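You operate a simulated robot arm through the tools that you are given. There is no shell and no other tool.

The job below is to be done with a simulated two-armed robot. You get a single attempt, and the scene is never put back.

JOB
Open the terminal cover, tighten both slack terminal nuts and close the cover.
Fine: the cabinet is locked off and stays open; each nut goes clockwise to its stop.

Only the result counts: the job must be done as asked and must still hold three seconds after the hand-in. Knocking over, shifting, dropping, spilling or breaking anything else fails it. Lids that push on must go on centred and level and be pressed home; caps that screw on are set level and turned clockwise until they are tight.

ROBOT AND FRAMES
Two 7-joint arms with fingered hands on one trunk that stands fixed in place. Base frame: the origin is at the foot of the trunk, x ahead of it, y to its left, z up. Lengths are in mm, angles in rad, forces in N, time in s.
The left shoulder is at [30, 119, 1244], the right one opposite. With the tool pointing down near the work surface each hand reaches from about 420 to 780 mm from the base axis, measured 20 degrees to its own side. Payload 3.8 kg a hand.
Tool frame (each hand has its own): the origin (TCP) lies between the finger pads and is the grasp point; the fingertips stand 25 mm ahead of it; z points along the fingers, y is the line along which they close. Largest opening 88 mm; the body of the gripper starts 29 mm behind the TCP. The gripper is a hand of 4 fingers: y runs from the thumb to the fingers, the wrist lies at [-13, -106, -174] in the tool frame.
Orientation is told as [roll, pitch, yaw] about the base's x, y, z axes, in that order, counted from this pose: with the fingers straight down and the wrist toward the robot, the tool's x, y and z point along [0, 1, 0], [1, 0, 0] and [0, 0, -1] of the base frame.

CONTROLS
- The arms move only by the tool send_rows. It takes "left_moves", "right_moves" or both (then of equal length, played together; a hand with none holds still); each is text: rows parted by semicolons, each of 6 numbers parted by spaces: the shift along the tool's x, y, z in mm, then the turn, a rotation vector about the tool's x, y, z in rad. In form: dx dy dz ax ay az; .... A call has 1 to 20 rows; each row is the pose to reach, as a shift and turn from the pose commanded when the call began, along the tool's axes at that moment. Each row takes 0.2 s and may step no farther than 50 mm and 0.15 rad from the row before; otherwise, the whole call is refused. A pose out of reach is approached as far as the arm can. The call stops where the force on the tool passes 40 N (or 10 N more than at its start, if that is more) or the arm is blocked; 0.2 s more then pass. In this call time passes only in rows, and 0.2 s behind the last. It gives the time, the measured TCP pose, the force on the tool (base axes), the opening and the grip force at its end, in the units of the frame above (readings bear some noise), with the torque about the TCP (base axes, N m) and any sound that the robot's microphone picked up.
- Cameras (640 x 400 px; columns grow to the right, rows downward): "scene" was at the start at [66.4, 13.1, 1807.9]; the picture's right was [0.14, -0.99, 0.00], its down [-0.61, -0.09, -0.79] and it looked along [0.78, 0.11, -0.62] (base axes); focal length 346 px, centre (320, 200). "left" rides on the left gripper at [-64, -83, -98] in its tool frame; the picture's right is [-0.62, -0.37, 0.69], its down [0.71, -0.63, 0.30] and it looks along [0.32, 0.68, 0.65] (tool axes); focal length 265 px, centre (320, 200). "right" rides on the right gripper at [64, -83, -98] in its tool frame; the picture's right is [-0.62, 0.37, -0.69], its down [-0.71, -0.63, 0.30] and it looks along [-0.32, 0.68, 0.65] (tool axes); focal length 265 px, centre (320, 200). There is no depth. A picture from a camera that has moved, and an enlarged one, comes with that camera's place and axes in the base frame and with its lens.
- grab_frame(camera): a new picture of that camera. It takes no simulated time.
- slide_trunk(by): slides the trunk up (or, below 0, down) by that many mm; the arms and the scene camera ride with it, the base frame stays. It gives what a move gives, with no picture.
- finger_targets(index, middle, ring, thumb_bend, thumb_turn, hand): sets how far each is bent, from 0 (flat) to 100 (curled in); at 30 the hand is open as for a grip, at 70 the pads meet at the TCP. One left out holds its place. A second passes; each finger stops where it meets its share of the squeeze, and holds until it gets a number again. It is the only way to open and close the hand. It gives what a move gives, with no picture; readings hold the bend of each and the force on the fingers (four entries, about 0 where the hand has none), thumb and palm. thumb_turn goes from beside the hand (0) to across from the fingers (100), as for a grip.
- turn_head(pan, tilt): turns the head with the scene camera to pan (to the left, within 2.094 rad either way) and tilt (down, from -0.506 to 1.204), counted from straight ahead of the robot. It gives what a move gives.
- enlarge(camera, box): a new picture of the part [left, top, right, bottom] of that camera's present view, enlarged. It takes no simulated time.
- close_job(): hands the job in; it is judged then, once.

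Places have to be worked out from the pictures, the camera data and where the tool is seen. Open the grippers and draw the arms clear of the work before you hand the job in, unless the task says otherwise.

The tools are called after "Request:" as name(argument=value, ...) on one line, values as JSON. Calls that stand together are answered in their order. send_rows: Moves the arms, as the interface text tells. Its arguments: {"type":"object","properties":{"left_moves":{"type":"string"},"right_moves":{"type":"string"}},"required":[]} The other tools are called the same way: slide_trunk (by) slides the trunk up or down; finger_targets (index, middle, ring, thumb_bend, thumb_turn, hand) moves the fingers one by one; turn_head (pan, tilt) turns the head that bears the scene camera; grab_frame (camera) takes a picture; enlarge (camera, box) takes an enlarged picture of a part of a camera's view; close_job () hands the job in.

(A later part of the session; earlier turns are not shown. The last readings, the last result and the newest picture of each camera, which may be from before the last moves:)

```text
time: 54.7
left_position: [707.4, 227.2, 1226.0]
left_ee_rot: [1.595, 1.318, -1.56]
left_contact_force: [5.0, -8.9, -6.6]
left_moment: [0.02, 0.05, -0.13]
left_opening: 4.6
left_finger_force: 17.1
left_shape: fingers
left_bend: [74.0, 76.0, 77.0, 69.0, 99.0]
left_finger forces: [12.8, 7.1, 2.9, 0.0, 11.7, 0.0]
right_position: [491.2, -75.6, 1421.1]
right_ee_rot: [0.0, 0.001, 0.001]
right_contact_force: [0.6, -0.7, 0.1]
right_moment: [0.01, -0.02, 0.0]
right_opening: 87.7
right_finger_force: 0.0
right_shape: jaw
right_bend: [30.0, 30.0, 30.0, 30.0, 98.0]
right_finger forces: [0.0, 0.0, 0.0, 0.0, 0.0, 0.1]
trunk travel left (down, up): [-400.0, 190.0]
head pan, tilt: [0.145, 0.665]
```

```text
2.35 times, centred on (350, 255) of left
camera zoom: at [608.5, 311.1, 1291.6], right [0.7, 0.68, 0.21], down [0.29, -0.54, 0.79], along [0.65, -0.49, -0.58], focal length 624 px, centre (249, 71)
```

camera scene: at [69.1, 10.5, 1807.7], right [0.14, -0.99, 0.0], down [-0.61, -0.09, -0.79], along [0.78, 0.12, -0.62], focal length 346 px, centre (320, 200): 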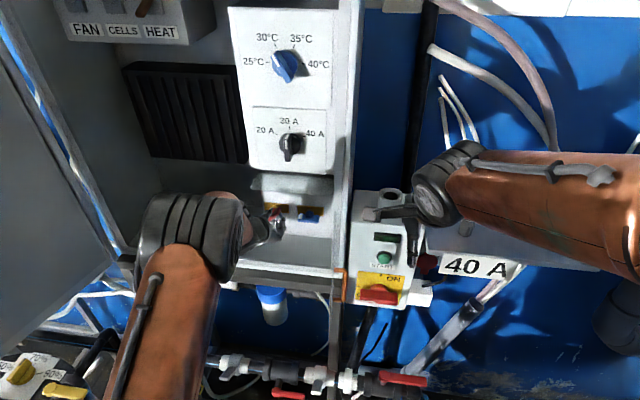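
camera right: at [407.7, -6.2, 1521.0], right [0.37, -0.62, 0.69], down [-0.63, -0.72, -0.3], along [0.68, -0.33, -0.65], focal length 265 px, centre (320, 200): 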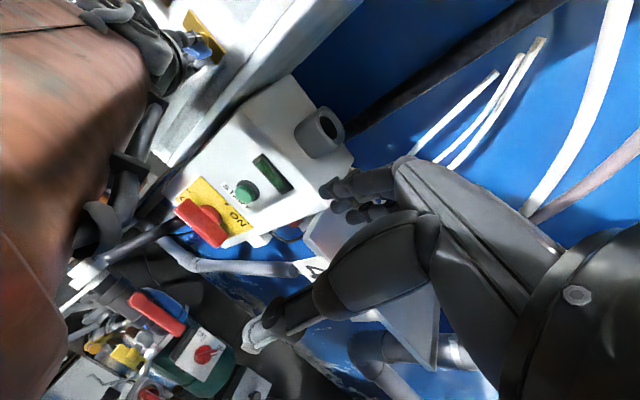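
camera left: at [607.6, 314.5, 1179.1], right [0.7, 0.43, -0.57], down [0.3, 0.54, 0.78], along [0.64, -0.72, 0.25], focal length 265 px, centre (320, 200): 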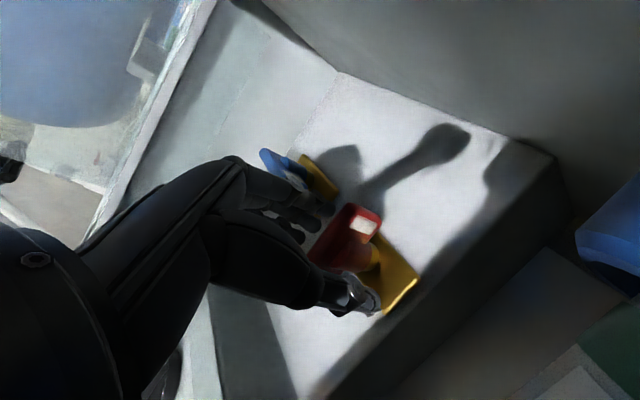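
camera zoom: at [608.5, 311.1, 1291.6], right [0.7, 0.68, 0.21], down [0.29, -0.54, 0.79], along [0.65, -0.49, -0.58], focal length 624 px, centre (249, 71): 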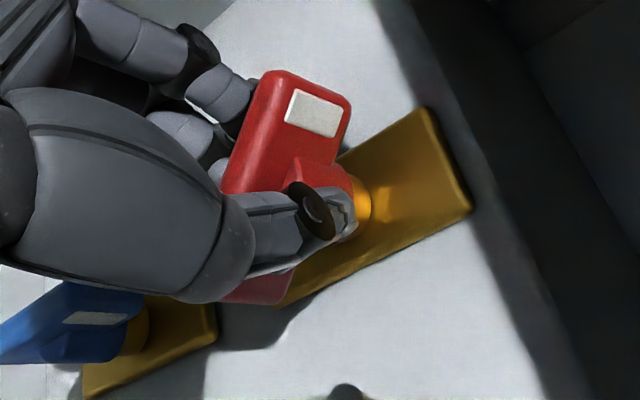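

The red wing keeps following with no stop yet. I'll continue clockwise, again watching for a rise in force.

Request:
send_rows(left_moves="0 0 0 0 0 0.1; 0 0 0 0 0 0.2; 0 0 0 0 0 0.3; 0 0 0 0 0 0.4; 0 0 0 0 0 0.5")

Request:
grab_frame(camera="scene")

Request:
enlarge(camera="left", box=[270, 170, 430, 340])

```text
time: 55.9
left_position: [707.4, 227.5, 1226.5]
left_ee_rot: [-1.598, 1.327, 1.533]
left_contact_force: [0.9, -5.0, -12.1]
left_moment: [-0.02, 0.16, -0.11]
left_opening: 4.6
left_finger_force: 18.1
left_shape: fingers
left_bend: [74.0, 76.0, 77.0, 69.0, 99.0]
left_finger forces: [13.6, 8.0, 3.2, 0.0, 11.7, 0.0]
right_position: [491.8, -75.5, 1422.3]
right_ee_rot: [-0.001, 0.002, 0.0]
right_contact_force: [-0.3, 1.7, 0.2]
right_moment: [-0.02, 0.05, 0.02]
right_opening: 87.8
right_finger_force: 0.1
right_shape: jaw
right_bend: [30.0, 30.0, 30.0, 30.0, 98.0]
right_finger forces: [0.0, 0.0, 0.0, 0.0, 0.1, 0.1]
trunk travel left (down, up): [-400.0, 190.0]
head pan, tilt: [0.145, 0.665]
```

```text
taken
camera scene: at [69.0, 12.0, 1807.7], right [0.15, -0.99, 0.0], down [-0.61, -0.09, -0.79], along [0.78, 0.11, -0.62], focal length 346 px, centre (320, 200)
```

scene: 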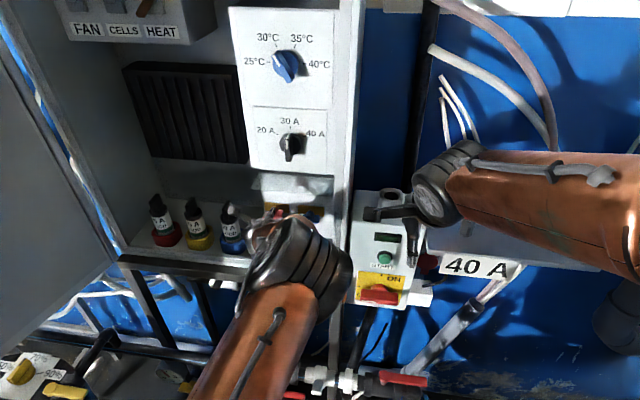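

```text
2.35 times, centred on (350, 255) of left
camera zoom: at [608.1, 271.2, 1323.3], right [0.7, 0.5, 0.51], down [0.29, -0.85, 0.44], along [0.66, -0.16, -0.74], focal length 624 px, centre (249, 71)
```

zoom: 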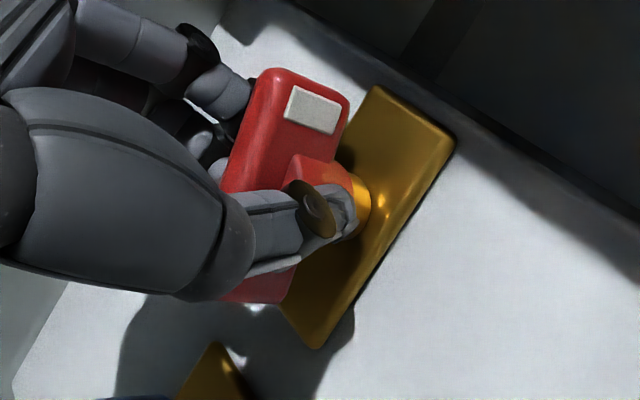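

The red wing is at about 72° with no resistance yet. I'll continue in small steps toward the expected stop near horizontal.

Request:
send_rows(left_moves="0 0 0 0 0 0.08; 0 0 0 0 0 0.16; 0 0 0 0 0 0.24; 0 0 0 0 0 0.32; 0 0 0 0 0 0.4")

Request:
grab_frame(camera="scene")

Request:
enlarge(camera="left", box=[270, 170, 430, 340])

```text
time: 57.1
left_position: [707.0, 227.6, 1227.3]
left_ee_rot: [-1.582, 0.927, 1.547]
left_contact_force: [-0.1, -2.5, -13.7]
left_moment: [-0.16, 0.19, -0.05]
left_opening: 4.9
left_finger_force: 18.1
left_shape: fingers
left_bend: [74.0, 76.0, 78.0, 70.0, 99.0]
left_finger forces: [17.1, 7.2, 0.6, 0.0, 11.9, 0.1]
right_position: [491.3, -73.6, 1422.1]
right_ee_rot: [0.0, 0.003, 0.0]
right_contact_force: [0.2, 0.2, 0.0]
right_moment: [-0.01, -0.01, 0.0]
right_opening: 87.6
right_finger_force: 0.0
right_shape: jaw
right_bend: [30.0, 30.0, 30.0, 30.0, 98.0]
right_finger forces: [0.0, 0.0, 0.0, 0.1, 0.1, 0.0]
trunk travel left (down, up): [-400.0, 190.0]
head pan, tilt: [0.145, 0.665]
```

```text
taken
camera scene: at [68.7, 13.1, 1807.7], right [0.14, -0.99, 0.0], down [-0.61, -0.09, -0.79], along [0.78, 0.11, -0.62], focal length 346 px, centre (320, 200)
```

scene: 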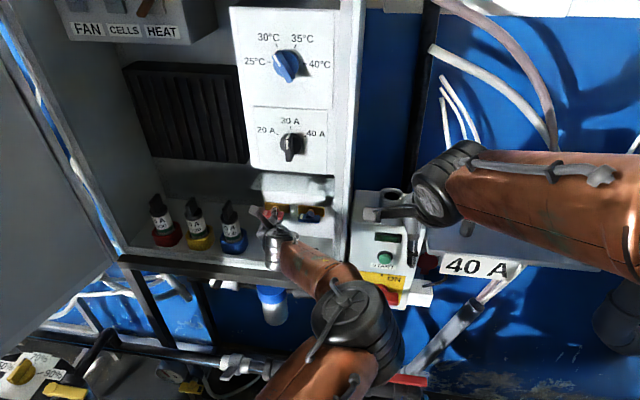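

```text
2.35 times, centred on (350, 255) of left
camera zoom: at [607.7, 231.0, 1332.2], right [0.69, 0.27, 0.67], down [0.29, -0.95, 0.08], along [0.66, 0.14, -0.74], focal length 624 px, centre (249, 71)
```

zoom: 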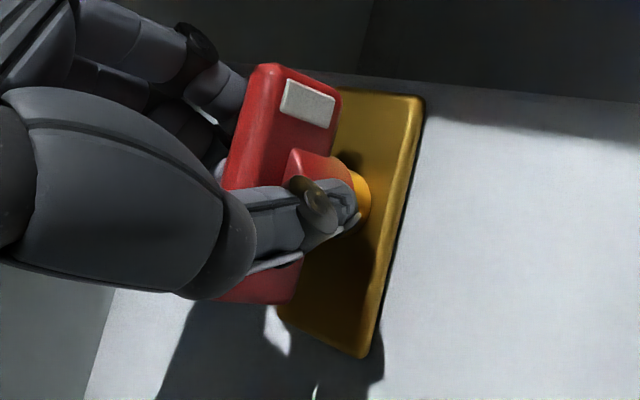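

The wing is now horizontal (about 90°) and the index force is rising, so the stop is near. I'll press a little further to confirm.

Request:
send_rows(left_moves="0 0 0 0 0 0.05; 0 0 0 0 0 0.1; 0 0 0 0 0 0.15; 0 0 0 0 0 0.2")

Request:
enlarge(camera="scene", box=[250, 190, 340, 250])

Request:
enlarge(camera="left", box=[270, 170, 430, 340])

```text
time: 58.1
left_position: [707.2, 228.4, 1226.8]
left_ee_rot: [-1.579, 0.728, 1.55]
left_contact_force: [-1.0, -2.2, -15.6]
left_moment: [-0.22, 0.25, -0.05]
left_opening: 5.3
left_finger_force: 20.1
left_shape: fingers
left_bend: [74.0, 76.0, 78.0, 71.0, 97.0]
left_finger forces: [22.1, 5.9, 0.1, 0.0, 12.7, 0.0]
right_position: [490.2, -74.4, 1421.3]
right_ee_rot: [0.0, 0.002, 0.0]
right_contact_force: [0.9, -0.5, -0.2]
right_moment: [0.01, 0.01, 0.0]
right_opening: 87.7
right_finger_force: 0.2
right_shape: jaw
right_bend: [30.0, 30.0, 30.0, 30.0, 98.0]
right_finger forces: [0.0, 0.0, 0.0, 0.1, 0.1, 0.0]
trunk travel left (down, up): [-400.0, 190.0]
head pan, tilt: [0.145, 0.665]
```

```text
6.67 times, centred on (295, 220) of scene
camera zoom: at [68.9, 13.0, 1807.7], right [0.14, -0.99, 0.0], down [-0.61, -0.09, -0.79], along [0.78, 0.11, -0.62], focal length 2303 px, centre (487, 67)
```

zoom: 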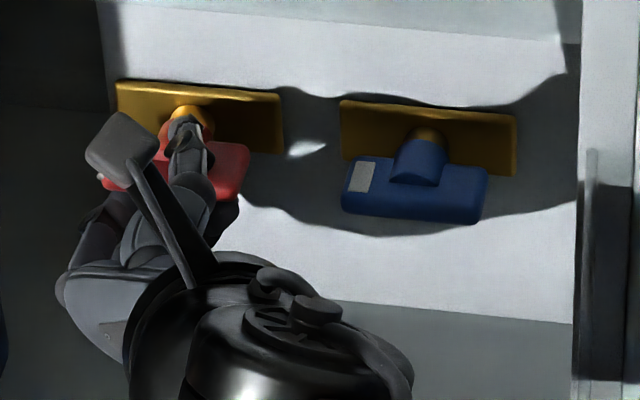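

```text
2.35 times, centred on (350, 255) of left
camera zoom: at [607.6, 209.6, 1330.0], right [0.69, 0.13, 0.71], down [0.29, -0.95, -0.11], along [0.66, 0.28, -0.69], focal length 624 px, centre (249, 71)
```

zoom: 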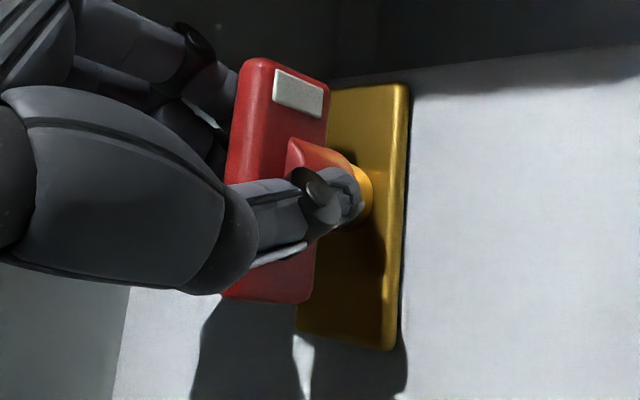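

The wing stayed at about 92° while the hand moved on 0.2 rad, which indicates the stop. I'll do one more firm nudge to be certain.

Request:
send_rows(left_moves="0 0 0 0 0 0.06; 0 0 0 0 0 0.12; 0 0 0 0 0 0.18")

Request:
enlarge(camera="left", box=[270, 170, 430, 340])

```text
time: 58.9
left_position: [707.0, 229.6, 1225.3]
left_ee_rot: [-1.576, 0.551, 1.551]
left_contact_force: [4.6, -8.2, -20.0]
left_moment: [-0.34, 0.41, -0.17]
left_opening: 6.1
left_finger_force: 24.5
left_shape: fingers
left_bend: [74.0, 77.0, 78.0, 71.0, 96.0]
left_finger forces: [31.2, 3.8, 0.1, 0.1, 13.9, 0.0]
right_position: [490.1, -72.4, 1422.0]
right_ee_rot: [-0.003, 0.0, 0.0]
right_contact_force: [-0.8, -0.6, 0.5]
right_moment: [0.0, 0.04, -0.01]
right_opening: 87.7
right_finger_force: 0.1
right_shape: jaw
right_bend: [30.0, 30.0, 30.0, 30.0, 98.0]
right_finger forces: [0.0, 0.0, 0.0, 0.0, 0.1, 0.0]
trunk travel left (down, up): [-400.0, 190.0]
head pan, tilt: [0.145, 0.665]
```

```text
2.35 times, centred on (350, 255) of left
camera zoom: at [606.9, 193.0, 1324.5], right [0.69, 0.0, 0.72], down [0.29, -0.92, -0.28], along [0.66, 0.4, -0.63], focal length 624 px, centre (249, 71)
```

zoom: 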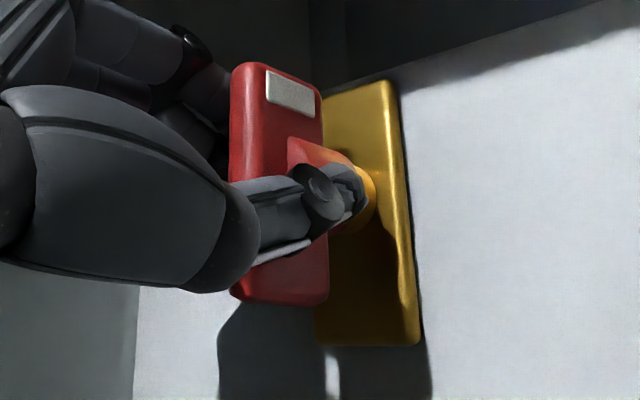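

The index finger now presses at 31 N and the wing doesn't move, so red is at its stop. I'll open the hand straight away without rolling back, so I don't loosen it, and then retreat.

Request:
finger_targets(hand="left", index=44, middle=44, ring=44, thumb_bend=44)

Request:
enlarge(camera="left", box=[240, 130, 460, 340])

Request:
enlarge(camera="scene", box=[250, 190, 340, 250])

```text
time: 59.9
left_position: [705.8, 229.1, 1230.1]
left_ee_rot: [-1.584, 0.548, 1.55]
left_contact_force: [0.4, 0.4, -0.6]
left_moment: [-0.01, -0.02, 0.0]
left_opening: 54.4
left_finger_force: 0.1
left_shape: fingers
left_bend: [44.0, 44.0, 44.0, 44.0, 99.0]
left_finger forces: [0.0, 0.1, 0.1, 0.0, 0.0, 0.0]
right_position: [488.9, -72.9, 1423.0]
right_ee_rot: [-0.002, -0.001, 0.0]
right_contact_force: [-0.7, 0.2, -0.4]
right_moment: [-0.01, -0.01, -0.01]
right_opening: 87.3
right_finger_force: 0.0
right_shape: jaw
right_bend: [30.0, 30.0, 30.0, 30.0, 98.0]
right_finger forces: [0.1, 0.0, 0.0, 0.1, 0.0, 0.1]
trunk travel left (down, up): [-400.0, 190.0]
head pan, tilt: [0.145, 0.665]
```

```text
1.90 times, centred on (350, 235) of left
camera zoom: at [604.8, 192.5, 1327.5], right [0.69, 0.0, 0.73], down [0.3, -0.91, -0.28], along [0.67, 0.41, -0.63], focal length 506 px, centre (263, 133)
```

zoom: 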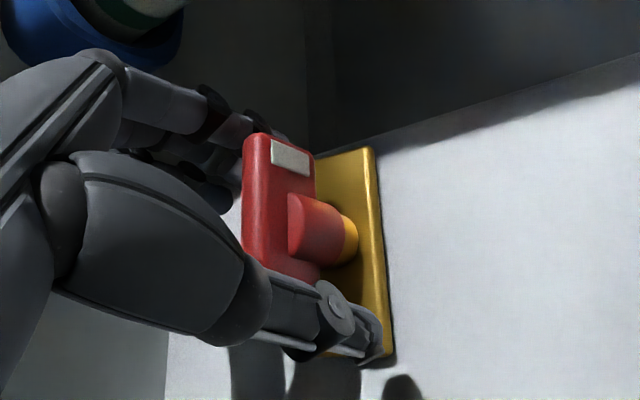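

```text
6.67 times, centred on (295, 220) of scene
camera zoom: at [65.1, 14.5, 1807.9], right [0.14, -0.99, 0.0], down [-0.61, -0.09, -0.79], along [0.78, 0.11, -0.62], focal length 2303 px, centre (487, 67)
```

zoom: 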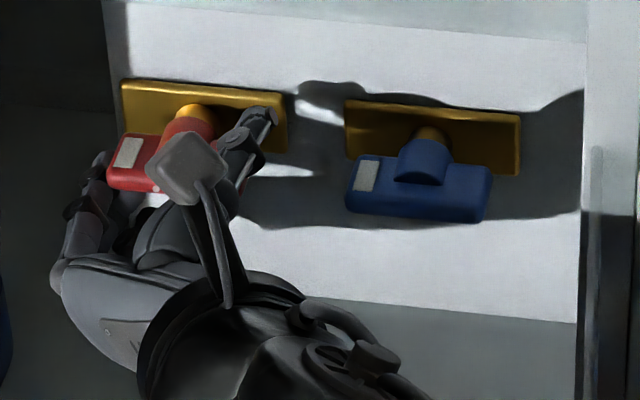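

Both wings are now horizontal and parallel. I'll retreat straight out from the red nut.

Request:
send_rows(left_moves="0 0 -15 0 0 0; 0 0 -30 0 0 0; 0 0 -50 0 0 0; 0 0 -70 0 0 0")

Request:
send_rows(left_moves="0 0 0 0 0 -0.13; 0 0 0 0 0 -0.26; 0 0 0 0 0 -0.39; 0 0 0 0 0 -0.52; 0 0 0 0 0 -0.65; 0 0 0 0 0 -0.78; 0 0 0 0 0 -0.91; 0 0 0 0 0 -1.04; 0 0 0 0 0 -1.17; 0 0 0 0 0 -1.3; 0 0 0 0 0 -1.43; 0 0 0 0 0 -1.56; 0 0 0 0 0 -1.69; 0 0 0 0 0 -1.82; 0 0 0 0 0 -1.95; 0 0 0 0 0 -2.08; 0 0 0 0 0 -2.21; 0 0 0 0 0 -2.34; 0 0 0 0 0 -2.47; 0 0 0 0 0 -2.58")

Request:
grab_frame(camera="scene")

Request:
enlarge(camera="scene", box=[210, 160, 370, 310])

Request:
grab_frame(camera="left")

```text
time: 60.9
left_position: [635.8, 229.2, 1228.3]
left_ee_rot: [-1.582, 0.546, 1.55]
left_contact_force: [-0.6, 0.5, 0.2]
left_moment: [-0.01, 0.02, -0.02]
left_opening: 54.1
left_finger_force: 0.0
left_shape: fingers
left_bend: [44.0, 44.0, 44.0, 44.0, 99.0]
left_finger forces: [0.0, 0.0, 0.0, 0.1, 0.1, 0.0]
right_position: [487.9, -75.3, 1423.3]
right_ee_rot: [0.0, -0.002, -0.001]
right_contact_force: [0.0, 0.0, 0.2]
right_moment: [0.0, -0.02, 0.02]
right_opening: 87.5
right_finger_force: 0.1
right_shape: jaw
right_bend: [30.0, 30.0, 30.0, 30.0, 98.0]
right_finger forces: [0.1, 0.0, 0.1, 0.1, 0.0, 0.1]
trunk travel left (down, up): [-400.0, 190.0]
head pan, tilt: [0.145, 0.665]
```

```text
time: 65.1
left_position: [636.6, 228.9, 1227.6]
left_ee_rot: [1.579, 0.014, -1.583]
left_contact_force: [0.0, -0.8, -0.5]
left_moment: [-0.03, -0.02, -0.02]
left_opening: 54.4
left_finger_force: 0.0
left_shape: fingers
left_bend: [44.0, 44.0, 44.0, 44.0, 99.0]
left_finger forces: [0.0, 0.0, 0.0, 0.0, 0.0, 0.0]
right_position: [489.0, -74.1, 1421.3]
right_ee_rot: [-0.001, 0.0, 0.001]
right_contact_force: [0.0, -0.4, -0.6]
right_moment: [0.0, 0.0, 0.0]
right_opening: 87.9
right_finger_force: 0.0
right_shape: jaw
right_bend: [30.0, 30.0, 30.0, 30.0, 98.0]
right_finger forces: [0.0, 0.0, 0.0, 0.0, 0.0, 0.0]
trunk travel left (down, up): [-400.0, 190.0]
head pan, tilt: [0.145, 0.665]
```

```text
taken
camera scene: at [66.6, 13.6, 1807.8], right [0.14, -0.99, 0.0], down [-0.61, -0.09, -0.79], along [0.78, 0.11, -0.62], focal length 346 px, centre (320, 200)
```

scene: 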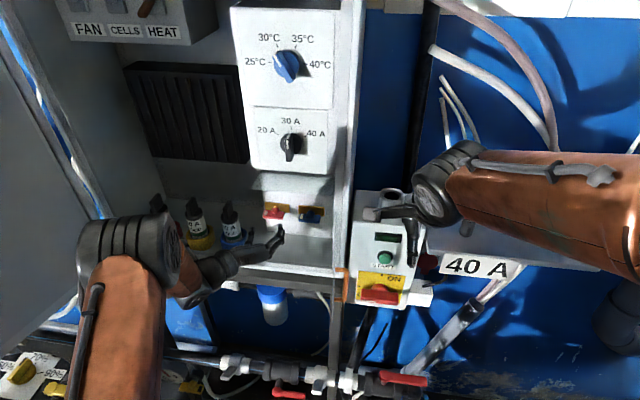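

```text
2.67 times, centred on (290, 235) of scene
camera zoom: at [66.6, 13.6, 1807.8], right [0.14, -0.99, 0.0], down [-0.61, -0.09, -0.79], along [0.78, 0.11, -0.62], focal length 921 px, centre (400, 107)
```

zoom: 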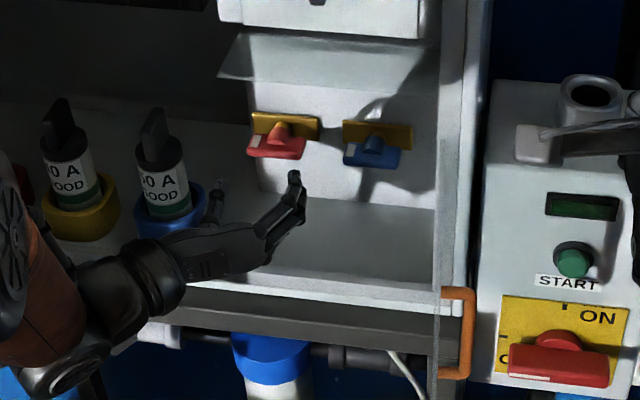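

```text
taken
camera left: at [538.6, 315.2, 1164.7], right [0.7, 0.37, -0.61], down [0.31, 0.62, 0.72], along [0.64, -0.7, 0.32], focal length 265 px, centre (320, 200)
```

left: 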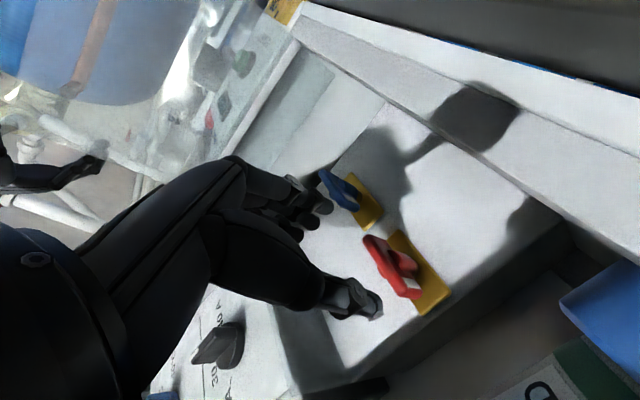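

Both nuts are tight, the fuses are undisturbed and the cover stands at about 94° with its handle bar near [509, 25]. To close it, I'll withdraw the left hand and yaw it to the right so the fingers can hook around the handle from its outer side.

Request:
send_rows(left_moves="0 0 -45 0 0 0; 5 0 -90 0 0 0; 10 10 -130 -0.12 0 0; 15 15 -160 -0.26 0 0; 15 25 -180 -0.4 0 0; 15 40 -187 -0.5 0 0; 15 60 -187 -0.587 0 0")

Request:
finger_targets(hand="left", index=30, middle=30, ring=30, thumb_bend=30)

Request:
grab_frame(camera="left")

Request:
grab_frame(camera="scene")

Request:
enlarge(camera="scene", box=[210, 160, 370, 310])

```text
time: 66.7
left_position: [447.8, 171.2, 1241.5]
left_ee_rot: [1.568, 0.018, -2.172]
left_contact_force: [-0.6, 0.5, 0.3]
left_moment: [-0.01, -0.01, -0.01]
left_opening: 54.5
left_finger_force: 0.0
left_shape: fingers
left_bend: [44.0, 44.0, 44.0, 44.0, 99.0]
left_finger forces: [0.1, 0.1, 0.0, 0.0, 0.0, 0.0]
right_position: [488.9, -74.5, 1422.0]
right_ee_rot: [0.001, 0.002, 0.001]
right_contact_force: [-0.8, 0.6, -0.1]
right_moment: [0.02, -0.01, -0.03]
right_opening: 87.6
right_finger_force: 0.1
right_shape: jaw
right_bend: [30.0, 30.0, 30.0, 30.0, 98.0]
right_finger forces: [0.0, 0.0, 0.0, 0.1, 0.1, 0.0]
trunk travel left (down, up): [-400.0, 190.0]
head pan, tilt: [0.145, 0.665]
```

```text
time: 67.7
left_position: [447.7, 172.8, 1240.8]
left_ee_rot: [1.57, 0.018, -2.17]
left_contact_force: [1.1, -0.5, 0.1]
left_moment: [0.01, -0.03, 0.0]
left_opening: 84.5
left_finger_force: 0.1
left_shape: fingers
left_bend: [30.0, 30.0, 30.0, 30.0, 98.0]
left_finger forces: [0.1, 0.0, 0.1, 0.0, 0.0, 0.1]
right_position: [488.6, -74.2, 1421.7]
right_ee_rot: [0.0, 0.0, 0.001]
right_contact_force: [0.5, 0.7, 0.1]
right_moment: [0.0, -0.02, 0.0]
right_opening: 87.5
right_finger_force: 0.1
right_shape: jaw
right_bend: [30.0, 30.0, 30.0, 30.0, 98.0]
right_finger forces: [0.1, 0.0, 0.1, 0.0, 0.0, 0.0]
trunk travel left (down, up): [-400.0, 190.0]
head pan, tilt: [0.145, 0.665]
```

```text
taken
camera left: at [414.1, 296.6, 1178.8], right [0.79, -0.08, -0.61], down [0.6, 0.34, 0.72], along [0.15, -0.94, 0.31], focal length 265 px, centre (320, 200)
```

left: 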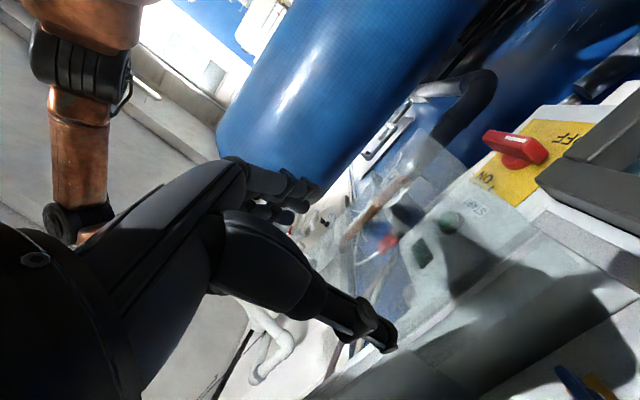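

```text
taken
camera scene: at [66.5, 13.1, 1807.9], right [0.14, -0.99, 0.0], down [-0.61, -0.09, -0.79], along [0.78, 0.11, -0.62], focal length 346 px, centre (320, 200)
```

scene: 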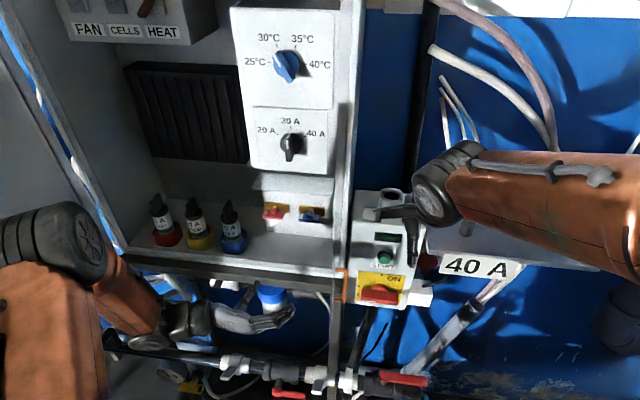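

```text
2.67 times, centred on (290, 235) of scene
camera zoom: at [66.5, 13.1, 1807.9], right [0.14, -0.99, 0.0], down [-0.61, -0.09, -0.79], along [0.78, 0.11, -0.62], focal length 921 px, centre (400, 107)
```

zoom: 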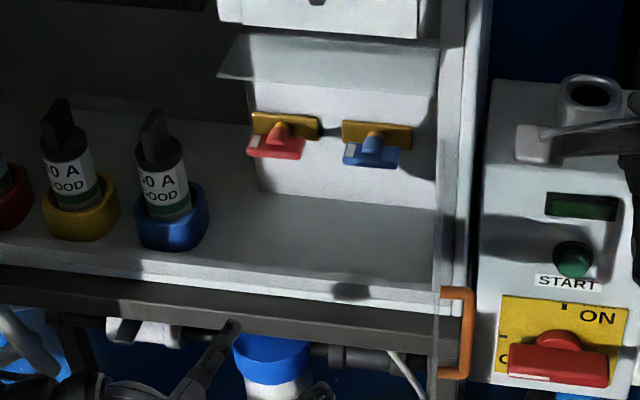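

The handle location checks out in both views at [509, 25]. I'll move to a point just ahead of the cover's free edge, lined up with the gap around the handle.

Request:
send_rows(left_moves="1 21 13 0 0 0; 2 42 26 0 0 0; 2 62.6 39.5 0 0 0")

Request:
grab_frame(camera="left")

Request:
enlarge(camera="scene", box=[250, 220, 410, 370])

```text
time: 68.5
left_position: [443.7, 97.3, 1243.7]
left_ee_rot: [1.571, 0.018, -2.171]
left_contact_force: [0.1, 0.8, -1.2]
left_moment: [-0.01, 0.0, -0.02]
left_opening: 84.5
left_finger_force: 0.0
left_shape: fingers
left_bend: [30.0, 30.0, 30.0, 30.0, 98.0]
left_finger forces: [0.1, 0.0, 0.0, 0.0, 0.0, 0.1]
right_position: [489.5, -73.3, 1421.8]
right_ee_rot: [-0.001, 0.002, -0.001]
right_contact_force: [0.2, -0.4, 0.5]
right_moment: [0.01, 0.0, 0.02]
right_opening: 87.7
right_finger_force: 0.1
right_shape: jaw
right_bend: [30.0, 30.0, 30.0, 30.0, 98.0]
right_finger forces: [0.0, 0.0, 0.1, 0.0, 0.0, 0.0]
trunk travel left (down, up): [-400.0, 190.0]
head pan, tilt: [0.145, 0.665]
```

```text
taken
camera left: at [410.7, 223.0, 1180.6], right [0.79, -0.08, -0.61], down [0.6, 0.34, 0.73], along [0.15, -0.94, 0.31], focal length 265 px, centre (320, 200)
```

left: 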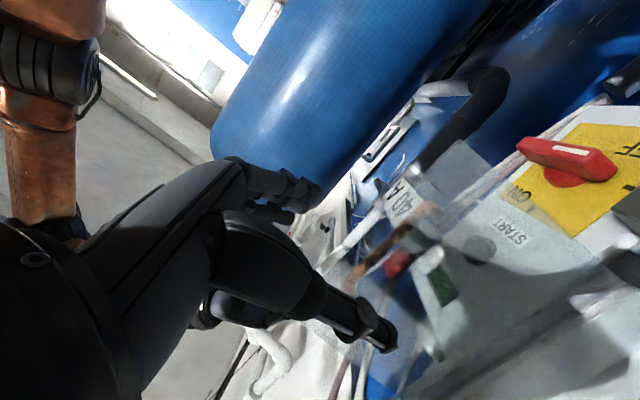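

```text
2.67 times, centred on (330, 295) of scene
camera zoom: at [66.6, 12.6, 1807.9], right [0.14, -0.99, 0.0], down [-0.61, -0.09, -0.79], along [0.78, 0.11, -0.62], focal length 921 px, centre (293, -53)
```

zoom: 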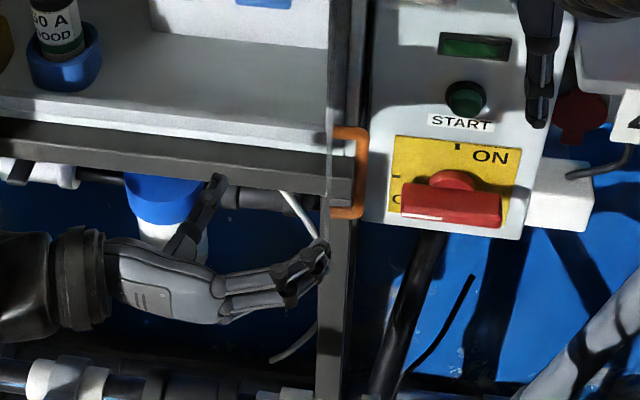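

The fingers are lined up to pass outside the handle while the thumb stays inside the plate. I'll advance along the hand's axis.

Request:
send_rows(left_moves="0 0 20 0 0 0; 0 0 40 0 0 0; 0 0 60 0 0 0; 0 0 78 0 0 0")

Request:
grab_frame(camera="left")

Request:
enlarge(camera="scene", box=[250, 200, 410, 350])

```text
time: 69.5
left_position: [509.1, 52.9, 1244.4]
left_ee_rot: [1.57, 0.016, -2.172]
left_contact_force: [-0.5, 0.2, -0.2]
left_moment: [0.0, 0.01, -0.03]
left_opening: 84.6
left_finger_force: 0.0
left_shape: fingers
left_bend: [30.0, 30.0, 30.0, 30.0, 98.0]
left_finger forces: [0.0, 0.0, 0.0, 0.0, 0.0, 0.0]
right_position: [490.2, -74.3, 1423.1]
right_ee_rot: [0.0, 0.001, -0.001]
right_contact_force: [-0.1, -0.7, 0.0]
right_moment: [-0.03, -0.04, 0.0]
right_opening: 87.8
right_finger_force: 0.0
right_shape: jaw
right_bend: [30.0, 30.0, 30.0, 30.0, 98.0]
right_finger forces: [0.0, 0.1, 0.0, 0.0, 0.0, 0.0]
trunk travel left (down, up): [-400.0, 190.0]
head pan, tilt: [0.145, 0.665]
```

```text
taken
camera left: at [474.9, 177.4, 1181.1], right [0.79, -0.08, -0.61], down [0.6, 0.34, 0.72], along [0.15, -0.94, 0.31], focal length 265 px, centre (320, 200)
```

left: 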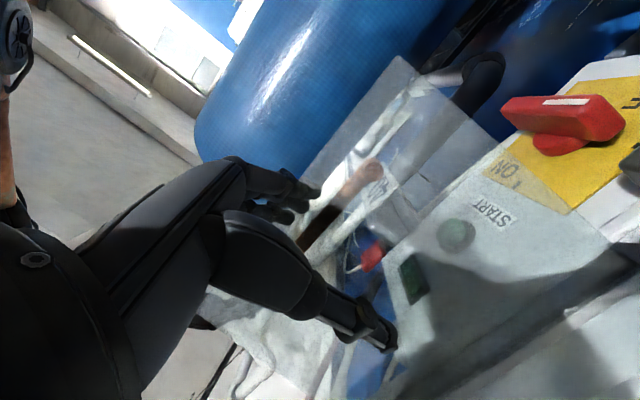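

```text
2.67 times, centred on (330, 275) of scene
camera zoom: at [67.1, 12.6, 1807.8], right [0.14, -0.99, 0.0], down [-0.61, -0.09, -0.79], along [0.78, 0.11, -0.62], focal length 921 px, centre (293, 0)
```

zoom: 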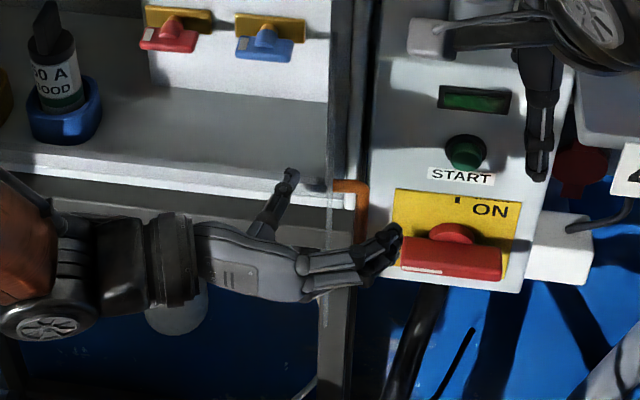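

The fingers are outside the bar and clear. I'll pull left along the closing arc so the fingers carry the handle with them.

Request:
send_rows(left_moves="0 -16 1.2 0 0 0; 0 -36.7 -12.9 0 0 0; 0 -59.1 -27 0 0 0; 0 -83 -38.1 0 0 0")

Request:
grab_frame(camera="left")

Request:
enlarge(camera="scene", box=[230, 180, 390, 330])

```text
time: 70.5
left_position: [524.8, 145.6, 1242.1]
left_ee_rot: [1.571, 0.018, -2.169]
left_contact_force: [0.0, 0.4, -0.2]
left_moment: [0.02, 0.02, -0.03]
left_opening: 84.8
left_finger_force: 0.1
left_shape: fingers
left_bend: [30.0, 30.0, 30.0, 30.0, 98.0]
left_finger forces: [0.0, 0.0, 0.1, 0.0, 0.0, 0.0]
right_position: [488.1, -74.2, 1421.9]
right_ee_rot: [-0.001, 0.001, 0.001]
right_contact_force: [-0.5, 0.8, -0.7]
right_moment: [-0.04, -0.02, -0.02]
right_opening: 87.3
right_finger_force: 0.1
right_shape: jaw
right_bend: [30.0, 30.0, 30.0, 30.0, 98.0]
right_finger forces: [0.1, 0.0, 0.0, 0.1, 0.1, 0.0]
trunk travel left (down, up): [-400.0, 190.0]
head pan, tilt: [0.145, 0.665]
```

```text
taken
camera left: at [490.3, 270.3, 1180.2], right [0.79, -0.08, -0.61], down [0.6, 0.34, 0.72], along [0.15, -0.94, 0.31], focal length 265 px, centre (320, 200)
```

left: 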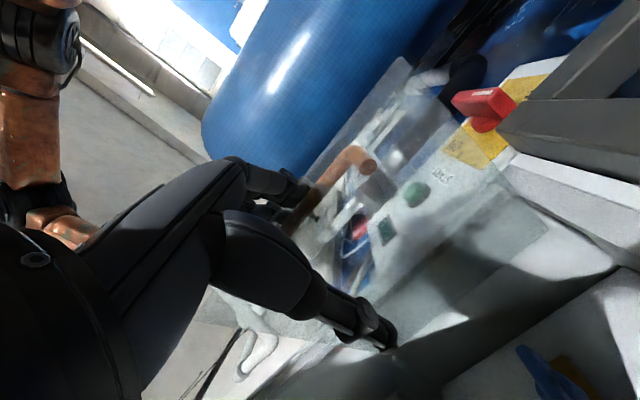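

```text
2.67 times, centred on (310, 255) of scene
camera zoom: at [65.8, 13.9, 1807.9], right [0.14, -0.99, 0.0], down [-0.61, -0.09, -0.79], along [0.78, 0.11, -0.62], focal length 921 px, centre (347, 53)
```

zoom: 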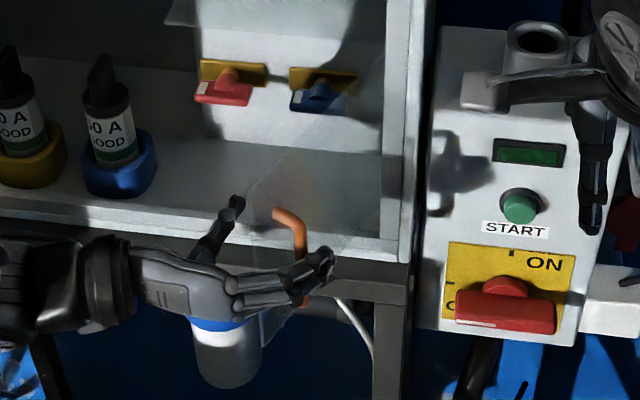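

The cover is following the fingers. I'll continue along the arc until it's about 40° open.

Request:
send_rows(left_moves="0 -25.4 -7.2 0 0 0; 0 -51.6 -10.7 0 0 0; 0 -77.9 -10 0 0 0; 0 -90 -8 0 0 0")

Request:
grab_frame(camera="left")

Request:
enlarge(camera="scene", box=[210, 170, 370, 320])

```text
time: 71.5
left_position: [568.6, 223.1, 1244.8]
left_ee_rot: [1.569, 0.015, -2.172]
left_contact_force: [-0.4, -0.2, 0.3]
left_moment: [-0.03, -0.02, -0.02]
left_opening: 84.8
left_finger_force: 0.1
left_shape: fingers
left_bend: [30.0, 30.0, 30.0, 30.0, 98.0]
left_finger forces: [0.0, 0.0, 0.0, 0.1, 0.0, 0.0]
right_position: [489.0, -73.2, 1422.2]
right_ee_rot: [0.0, -0.001, 0.0]
right_contact_force: [0.1, -0.3, 0.0]
right_moment: [-0.01, 0.02, 0.0]
right_opening: 87.8
right_finger_force: 0.1
right_shape: jaw
right_bend: [30.0, 30.0, 30.0, 30.0, 98.0]
right_finger forces: [0.0, 0.1, 0.0, 0.1, 0.1, 0.0]
trunk travel left (down, up): [-400.0, 190.0]
head pan, tilt: [0.145, 0.665]
```

```text
taken
camera left: at [534.9, 348.2, 1182.8], right [0.78, -0.08, -0.61], down [0.6, 0.34, 0.72], along [0.15, -0.94, 0.31], focal length 265 px, centre (320, 200)
```

left: 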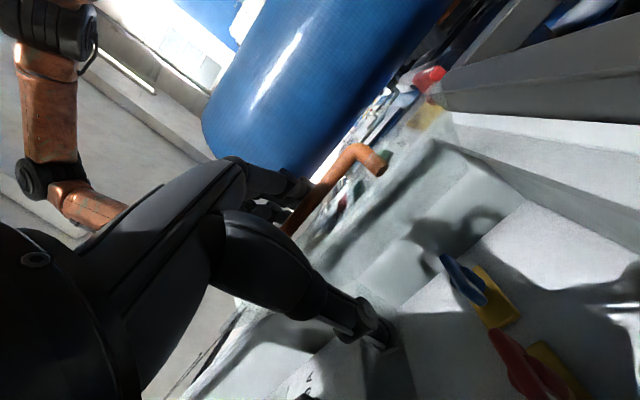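

```text
2.67 times, centred on (290, 245) of scene
camera zoom: at [66.6, 13.5, 1807.8], right [0.14, -0.99, 0.0], down [-0.61, -0.09, -0.79], along [0.78, 0.11, -0.62], focal length 921 px, centre (400, 80)
```

zoom: 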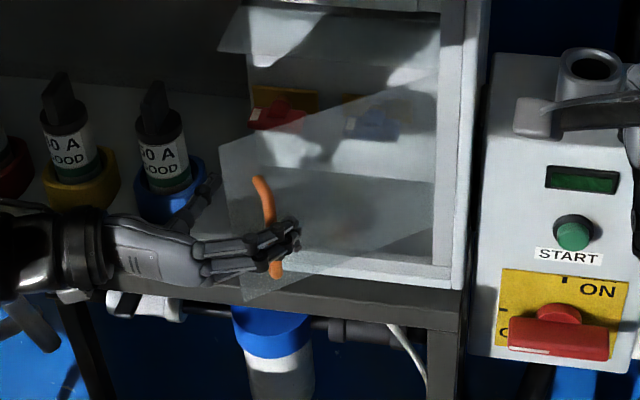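

The cover is about 35° from closed and the thumb is well clear of the fuse. I'll withdraw the hand straight back along its axis before the thumb could be trapped.

Request:
send_rows(left_moves="0 0 -25 0 0 0; 0 0 -50 0 0 0; 0 0 -75 0 0 0; 0 0 -100 0 0 0")

Request:
grab_frame(camera="left")

Request:
enlarge(camera="scene", box=[210, 170, 370, 320])

```text
time: 72.5
left_position: [483.3, 281.3, 1243.9]
left_ee_rot: [1.57, 0.016, -2.171]
left_contact_force: [-0.4, 0.7, 0.2]
left_moment: [0.02, -0.03, -0.02]
left_opening: 84.7
left_finger_force: 0.0
left_shape: fingers
left_bend: [30.0, 30.0, 30.0, 30.0, 98.0]
left_finger forces: [0.1, 0.0, 0.1, 0.0, 0.0, 0.1]
right_position: [489.2, -73.5, 1422.8]
right_ee_rot: [-0.002, -0.001, 0.001]
right_contact_force: [-0.2, 0.4, 0.0]
right_moment: [0.02, 0.04, -0.03]
right_opening: 87.5
right_finger_force: 0.1
right_shape: jaw
right_bend: [30.0, 30.0, 30.0, 30.0, 98.0]
right_finger forces: [0.0, 0.0, 0.0, 0.1, 0.0, 0.1]
trunk travel left (down, up): [-400.0, 190.0]
head pan, tilt: [0.145, 0.665]
```

```text
taken
camera left: at [448.9, 405.3, 1182.5], right [0.79, -0.08, -0.61], down [0.6, 0.34, 0.72], along [0.15, -0.94, 0.31], focal length 265 px, centre (320, 200)
```

left: 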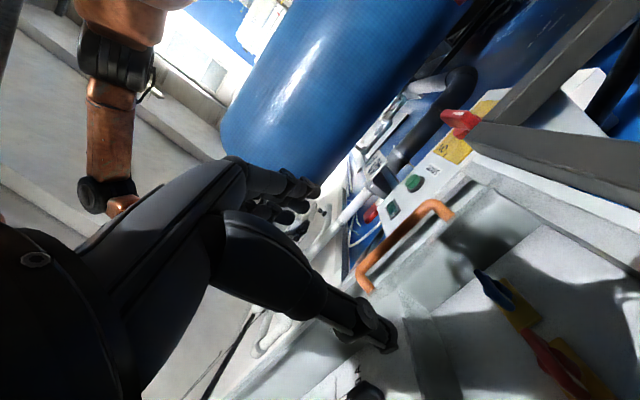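

```text
2.67 times, centred on (290, 245) of scene
camera zoom: at [65.5, 13.9, 1807.9], right [0.14, -0.99, 0.0], down [-0.61, -0.09, -0.79], along [0.78, 0.11, -0.62], focal length 921 px, centre (400, 80)
```

zoom: 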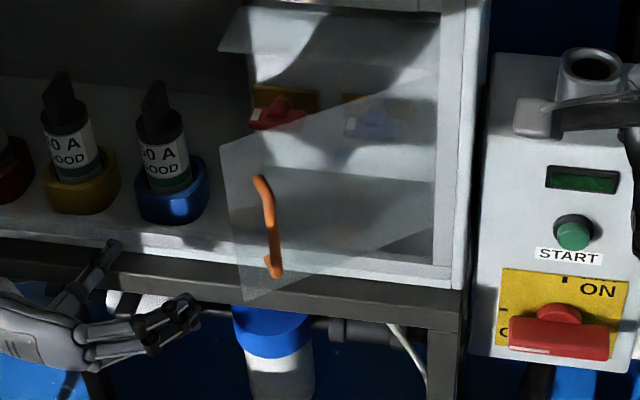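

The cover stays at about 35°, with nothing trapped behind it. I'll make a fist, straighten the hand to point forward and move in front of the cover plate to push it shut.

Request:
finger_targets(hand="left", index=72, middle=72, ring=72, thumb_bend=72)

Request:
send_rows(left_moves="0 23 12 0.12 0 0; 0 46 25 0.24 0 0; 0 69 38 0.36 0 0; 0 92 51 0.48 0 0; 0 115.5 63 0.6 0 0")

Request:
grab_frame(camera="left")

Request:
enlarge(camera="scene", box=[210, 170, 370, 320])

```text
time: 73.5
left_position: [484.0, 280.3, 1244.8]
left_ee_rot: [1.571, 0.019, -2.172]
left_contact_force: [0.4, 0.5, -0.5]
left_moment: [-0.01, -0.03, 0.02]
left_opening: 0.0
left_finger_force: 0.0
left_shape: fingers
left_bend: [72.0, 72.0, 72.0, 71.0, 100.0]
left_finger forces: [0.0, 0.1, 0.1, 0.1, 0.0, 0.0]
right_position: [488.7, -73.3, 1423.1]
right_ee_rot: [0.0, -0.001, 0.001]
right_contact_force: [-0.1, 0.2, 0.0]
right_moment: [0.0, 0.01, 0.01]
right_opening: 87.3
right_finger_force: 0.1
right_shape: jaw
right_bend: [30.0, 30.0, 30.0, 30.0, 98.0]
right_finger forces: [0.0, 0.0, 0.0, 0.0, 0.0, 0.0]
trunk travel left (down, up): [-400.0, 190.0]
head pan, tilt: [0.145, 0.665]
```

```text
time: 74.7
left_position: [472.6, 146.7, 1241.8]
left_ee_rot: [1.579, 0.015, -1.572]
left_contact_force: [1.0, 0.0, -0.2]
left_moment: [-0.01, -0.02, 0.02]
left_opening: 0.0
left_finger_force: 0.1
left_shape: fingers
left_bend: [72.0, 72.0, 72.0, 71.0, 100.0]
left_finger forces: [0.0, 0.0, 0.0, 0.0, 0.0, 0.0]
right_position: [489.2, -76.0, 1420.8]
right_ee_rot: [0.001, -0.001, 0.001]
right_contact_force: [0.5, 0.6, -0.6]
right_moment: [0.01, 0.02, 0.01]
right_opening: 87.6
right_finger_force: 0.0
right_shape: jaw
right_bend: [30.0, 30.0, 30.0, 30.0, 98.0]
right_finger forces: [0.0, 0.1, 0.0, 0.0, 0.0, 0.0]
trunk travel left (down, up): [-400.0, 190.0]
head pan, tilt: [0.145, 0.665]
```

```text
taken
camera left: at [374.0, 231.4, 1178.7], right [0.7, 0.38, -0.61], down [0.3, 0.62, 0.73], along [0.65, -0.69, 0.32], focal length 265 px, centre (320, 200)
```

left: 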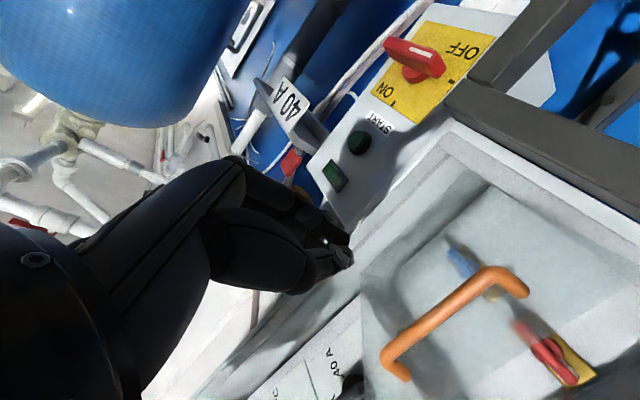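

```text
2.67 times, centred on (290, 245) of scene
camera zoom: at [67.0, 12.0, 1807.8], right [0.14, -0.99, 0.0], down [-0.61, -0.09, -0.79], along [0.78, 0.11, -0.62], focal length 921 px, centre (400, 80)
```

zoom: 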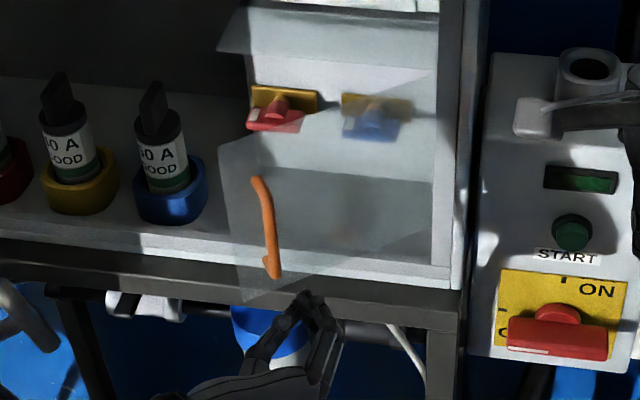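

The fist is in front of the cover, to the right of the handle. I'll advance to push the plate toward closed.

Request:
send_rows(left_moves="0 0 25 0 0 0; 0 0 50 0 0 0; 0 0 75 0 0 0; 0 0 100 0 0 0; 0 0 115 0 0 0; 0 0 130 0 0 0; 0 0 140 0 0 0; 0 0 150 0 0 0")

Request:
grab_frame(camera="left")

Request:
enlarge(camera="scene", box=[210, 160, 370, 310])

```text
time: 76.5
left_position: [623.8, 147.8, 1243.9]
left_ee_rot: [1.578, 0.014, -1.57]
left_contact_force: [-0.4, -0.2, 0.7]
left_moment: [0.01, 0.0, -0.02]
left_opening: 0.0
left_finger_force: 0.1
left_shape: fingers
left_bend: [72.0, 72.0, 72.0, 71.0, 100.0]
left_finger forces: [0.0, 0.1, 0.1, 0.1, 0.1, 0.0]
right_position: [489.7, -74.1, 1421.9]
right_ee_rot: [-0.002, 0.002, 0.001]
right_contact_force: [0.7, -0.1, 0.1]
right_moment: [-0.01, 0.03, 0.02]
right_opening: 87.6
right_finger_force: 0.0
right_shape: jaw
right_bend: [30.0, 30.0, 30.0, 30.0, 98.0]
right_finger forces: [0.1, 0.1, 0.0, 0.0, 0.1, 0.1]
trunk travel left (down, up): [-400.0, 190.0]
head pan, tilt: [0.145, 0.665]
```

```text
taken
camera left: at [525.0, 232.3, 1180.1], right [0.7, 0.38, -0.61], down [0.3, 0.62, 0.73], along [0.65, -0.69, 0.32], focal length 265 px, centre (320, 200)
```

left: 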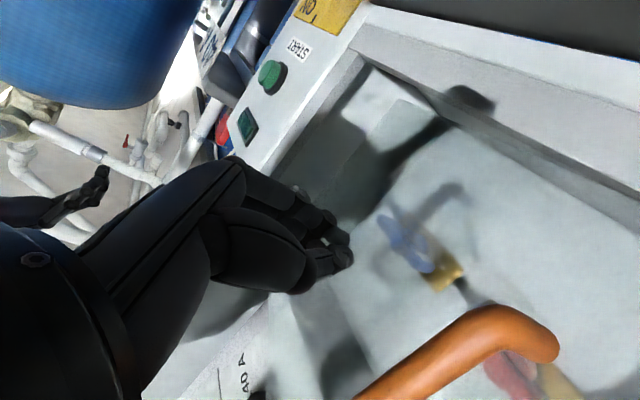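

```text
2.67 times, centred on (290, 235) of scene
camera zoom: at [66.6, 13.1, 1807.8], right [0.14, -0.99, 0.0], down [-0.61, -0.09, -0.79], along [0.78, 0.11, -0.62], focal length 921 px, centre (400, 107)
```

zoom: 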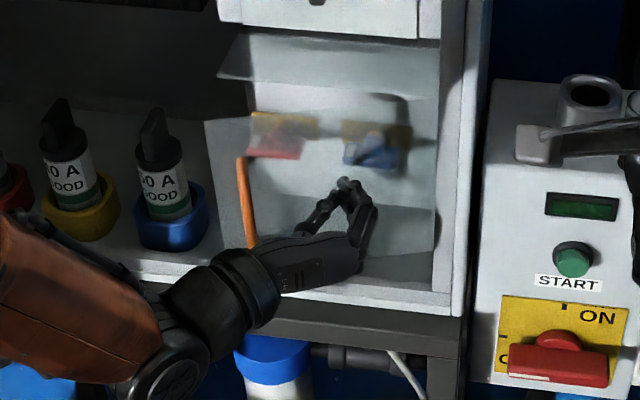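

The cover is nearly closed and following. I'll keep pushing in smaller steps until it seats.

Request:
send_rows(left_moves="0 0 8 0 0 0; 0 0 16 0 0 0; 0 0 22 0 0 0; 0 0 28 0 0 0; 0 0 33 0 0 0; 0 0 38 0 0 0; 0 0 42 0 0 0")

Request:
grab_frame(camera="left")

Request:
enlarge(camera="scene", box=[210, 160, 370, 310])

```text
time: 78.1
left_position: [654.4, 150.4, 1240.0]
left_ee_rot: [1.572, 0.017, -1.574]
left_contact_force: [-38.1, 7.4, 2.0]
left_moment: [-0.03, -0.11, 0.41]
left_opening: 0.0
left_finger_force: 20.9
left_shape: fingers
left_bend: [72.0, 72.0, 72.0, 73.0, 100.0]
left_finger forces: [0.0, 0.0, 0.0, 0.1, 41.7, 0.1]
right_position: [482.7, -72.8, 1424.9]
right_ee_rot: [-0.001, -0.006, -0.002]
right_contact_force: [0.0, -0.5, 0.4]
right_moment: [0.01, 0.0, 0.0]
right_opening: 87.6
right_finger_force: 0.2
right_shape: jaw
right_bend: [30.0, 30.0, 30.0, 30.0, 98.0]
right_finger forces: [0.0, 0.1, 0.0, 0.0, 0.0, 0.0]
trunk travel left (down, up): [-400.0, 190.0]
head pan, tilt: [0.145, 0.665]
stopped in row 7 (left hand): the force on the tool passed its limit at 43 N (the readings are from after the stop); the commanded pose is now the measured one
```

```text
taken
camera left: at [555.5, 233.8, 1178.8], right [0.69, 0.38, -0.61], down [0.31, 0.62, 0.72], along [0.65, -0.69, 0.31], focal length 265 px, centre (320, 200)
```

left: 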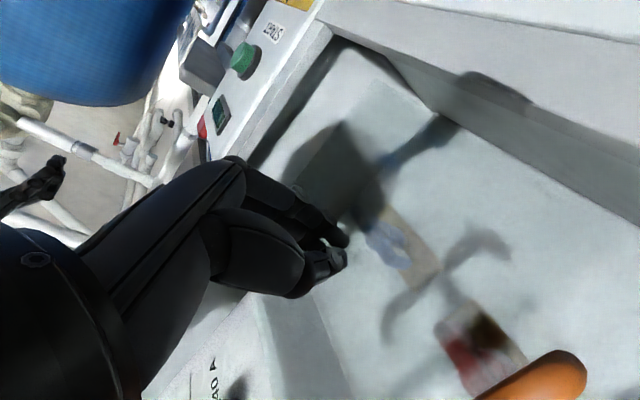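

```text
2.67 times, centred on (290, 235) of scene
camera zoom: at [57.3, 14.8, 1808.2], right [0.15, -0.99, 0.0], down [-0.61, -0.09, -0.79], along [0.78, 0.11, -0.61], focal length 921 px, centre (400, 107)
```

zoom: 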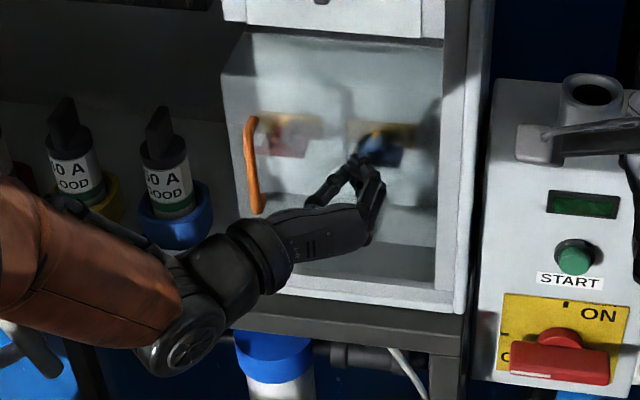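

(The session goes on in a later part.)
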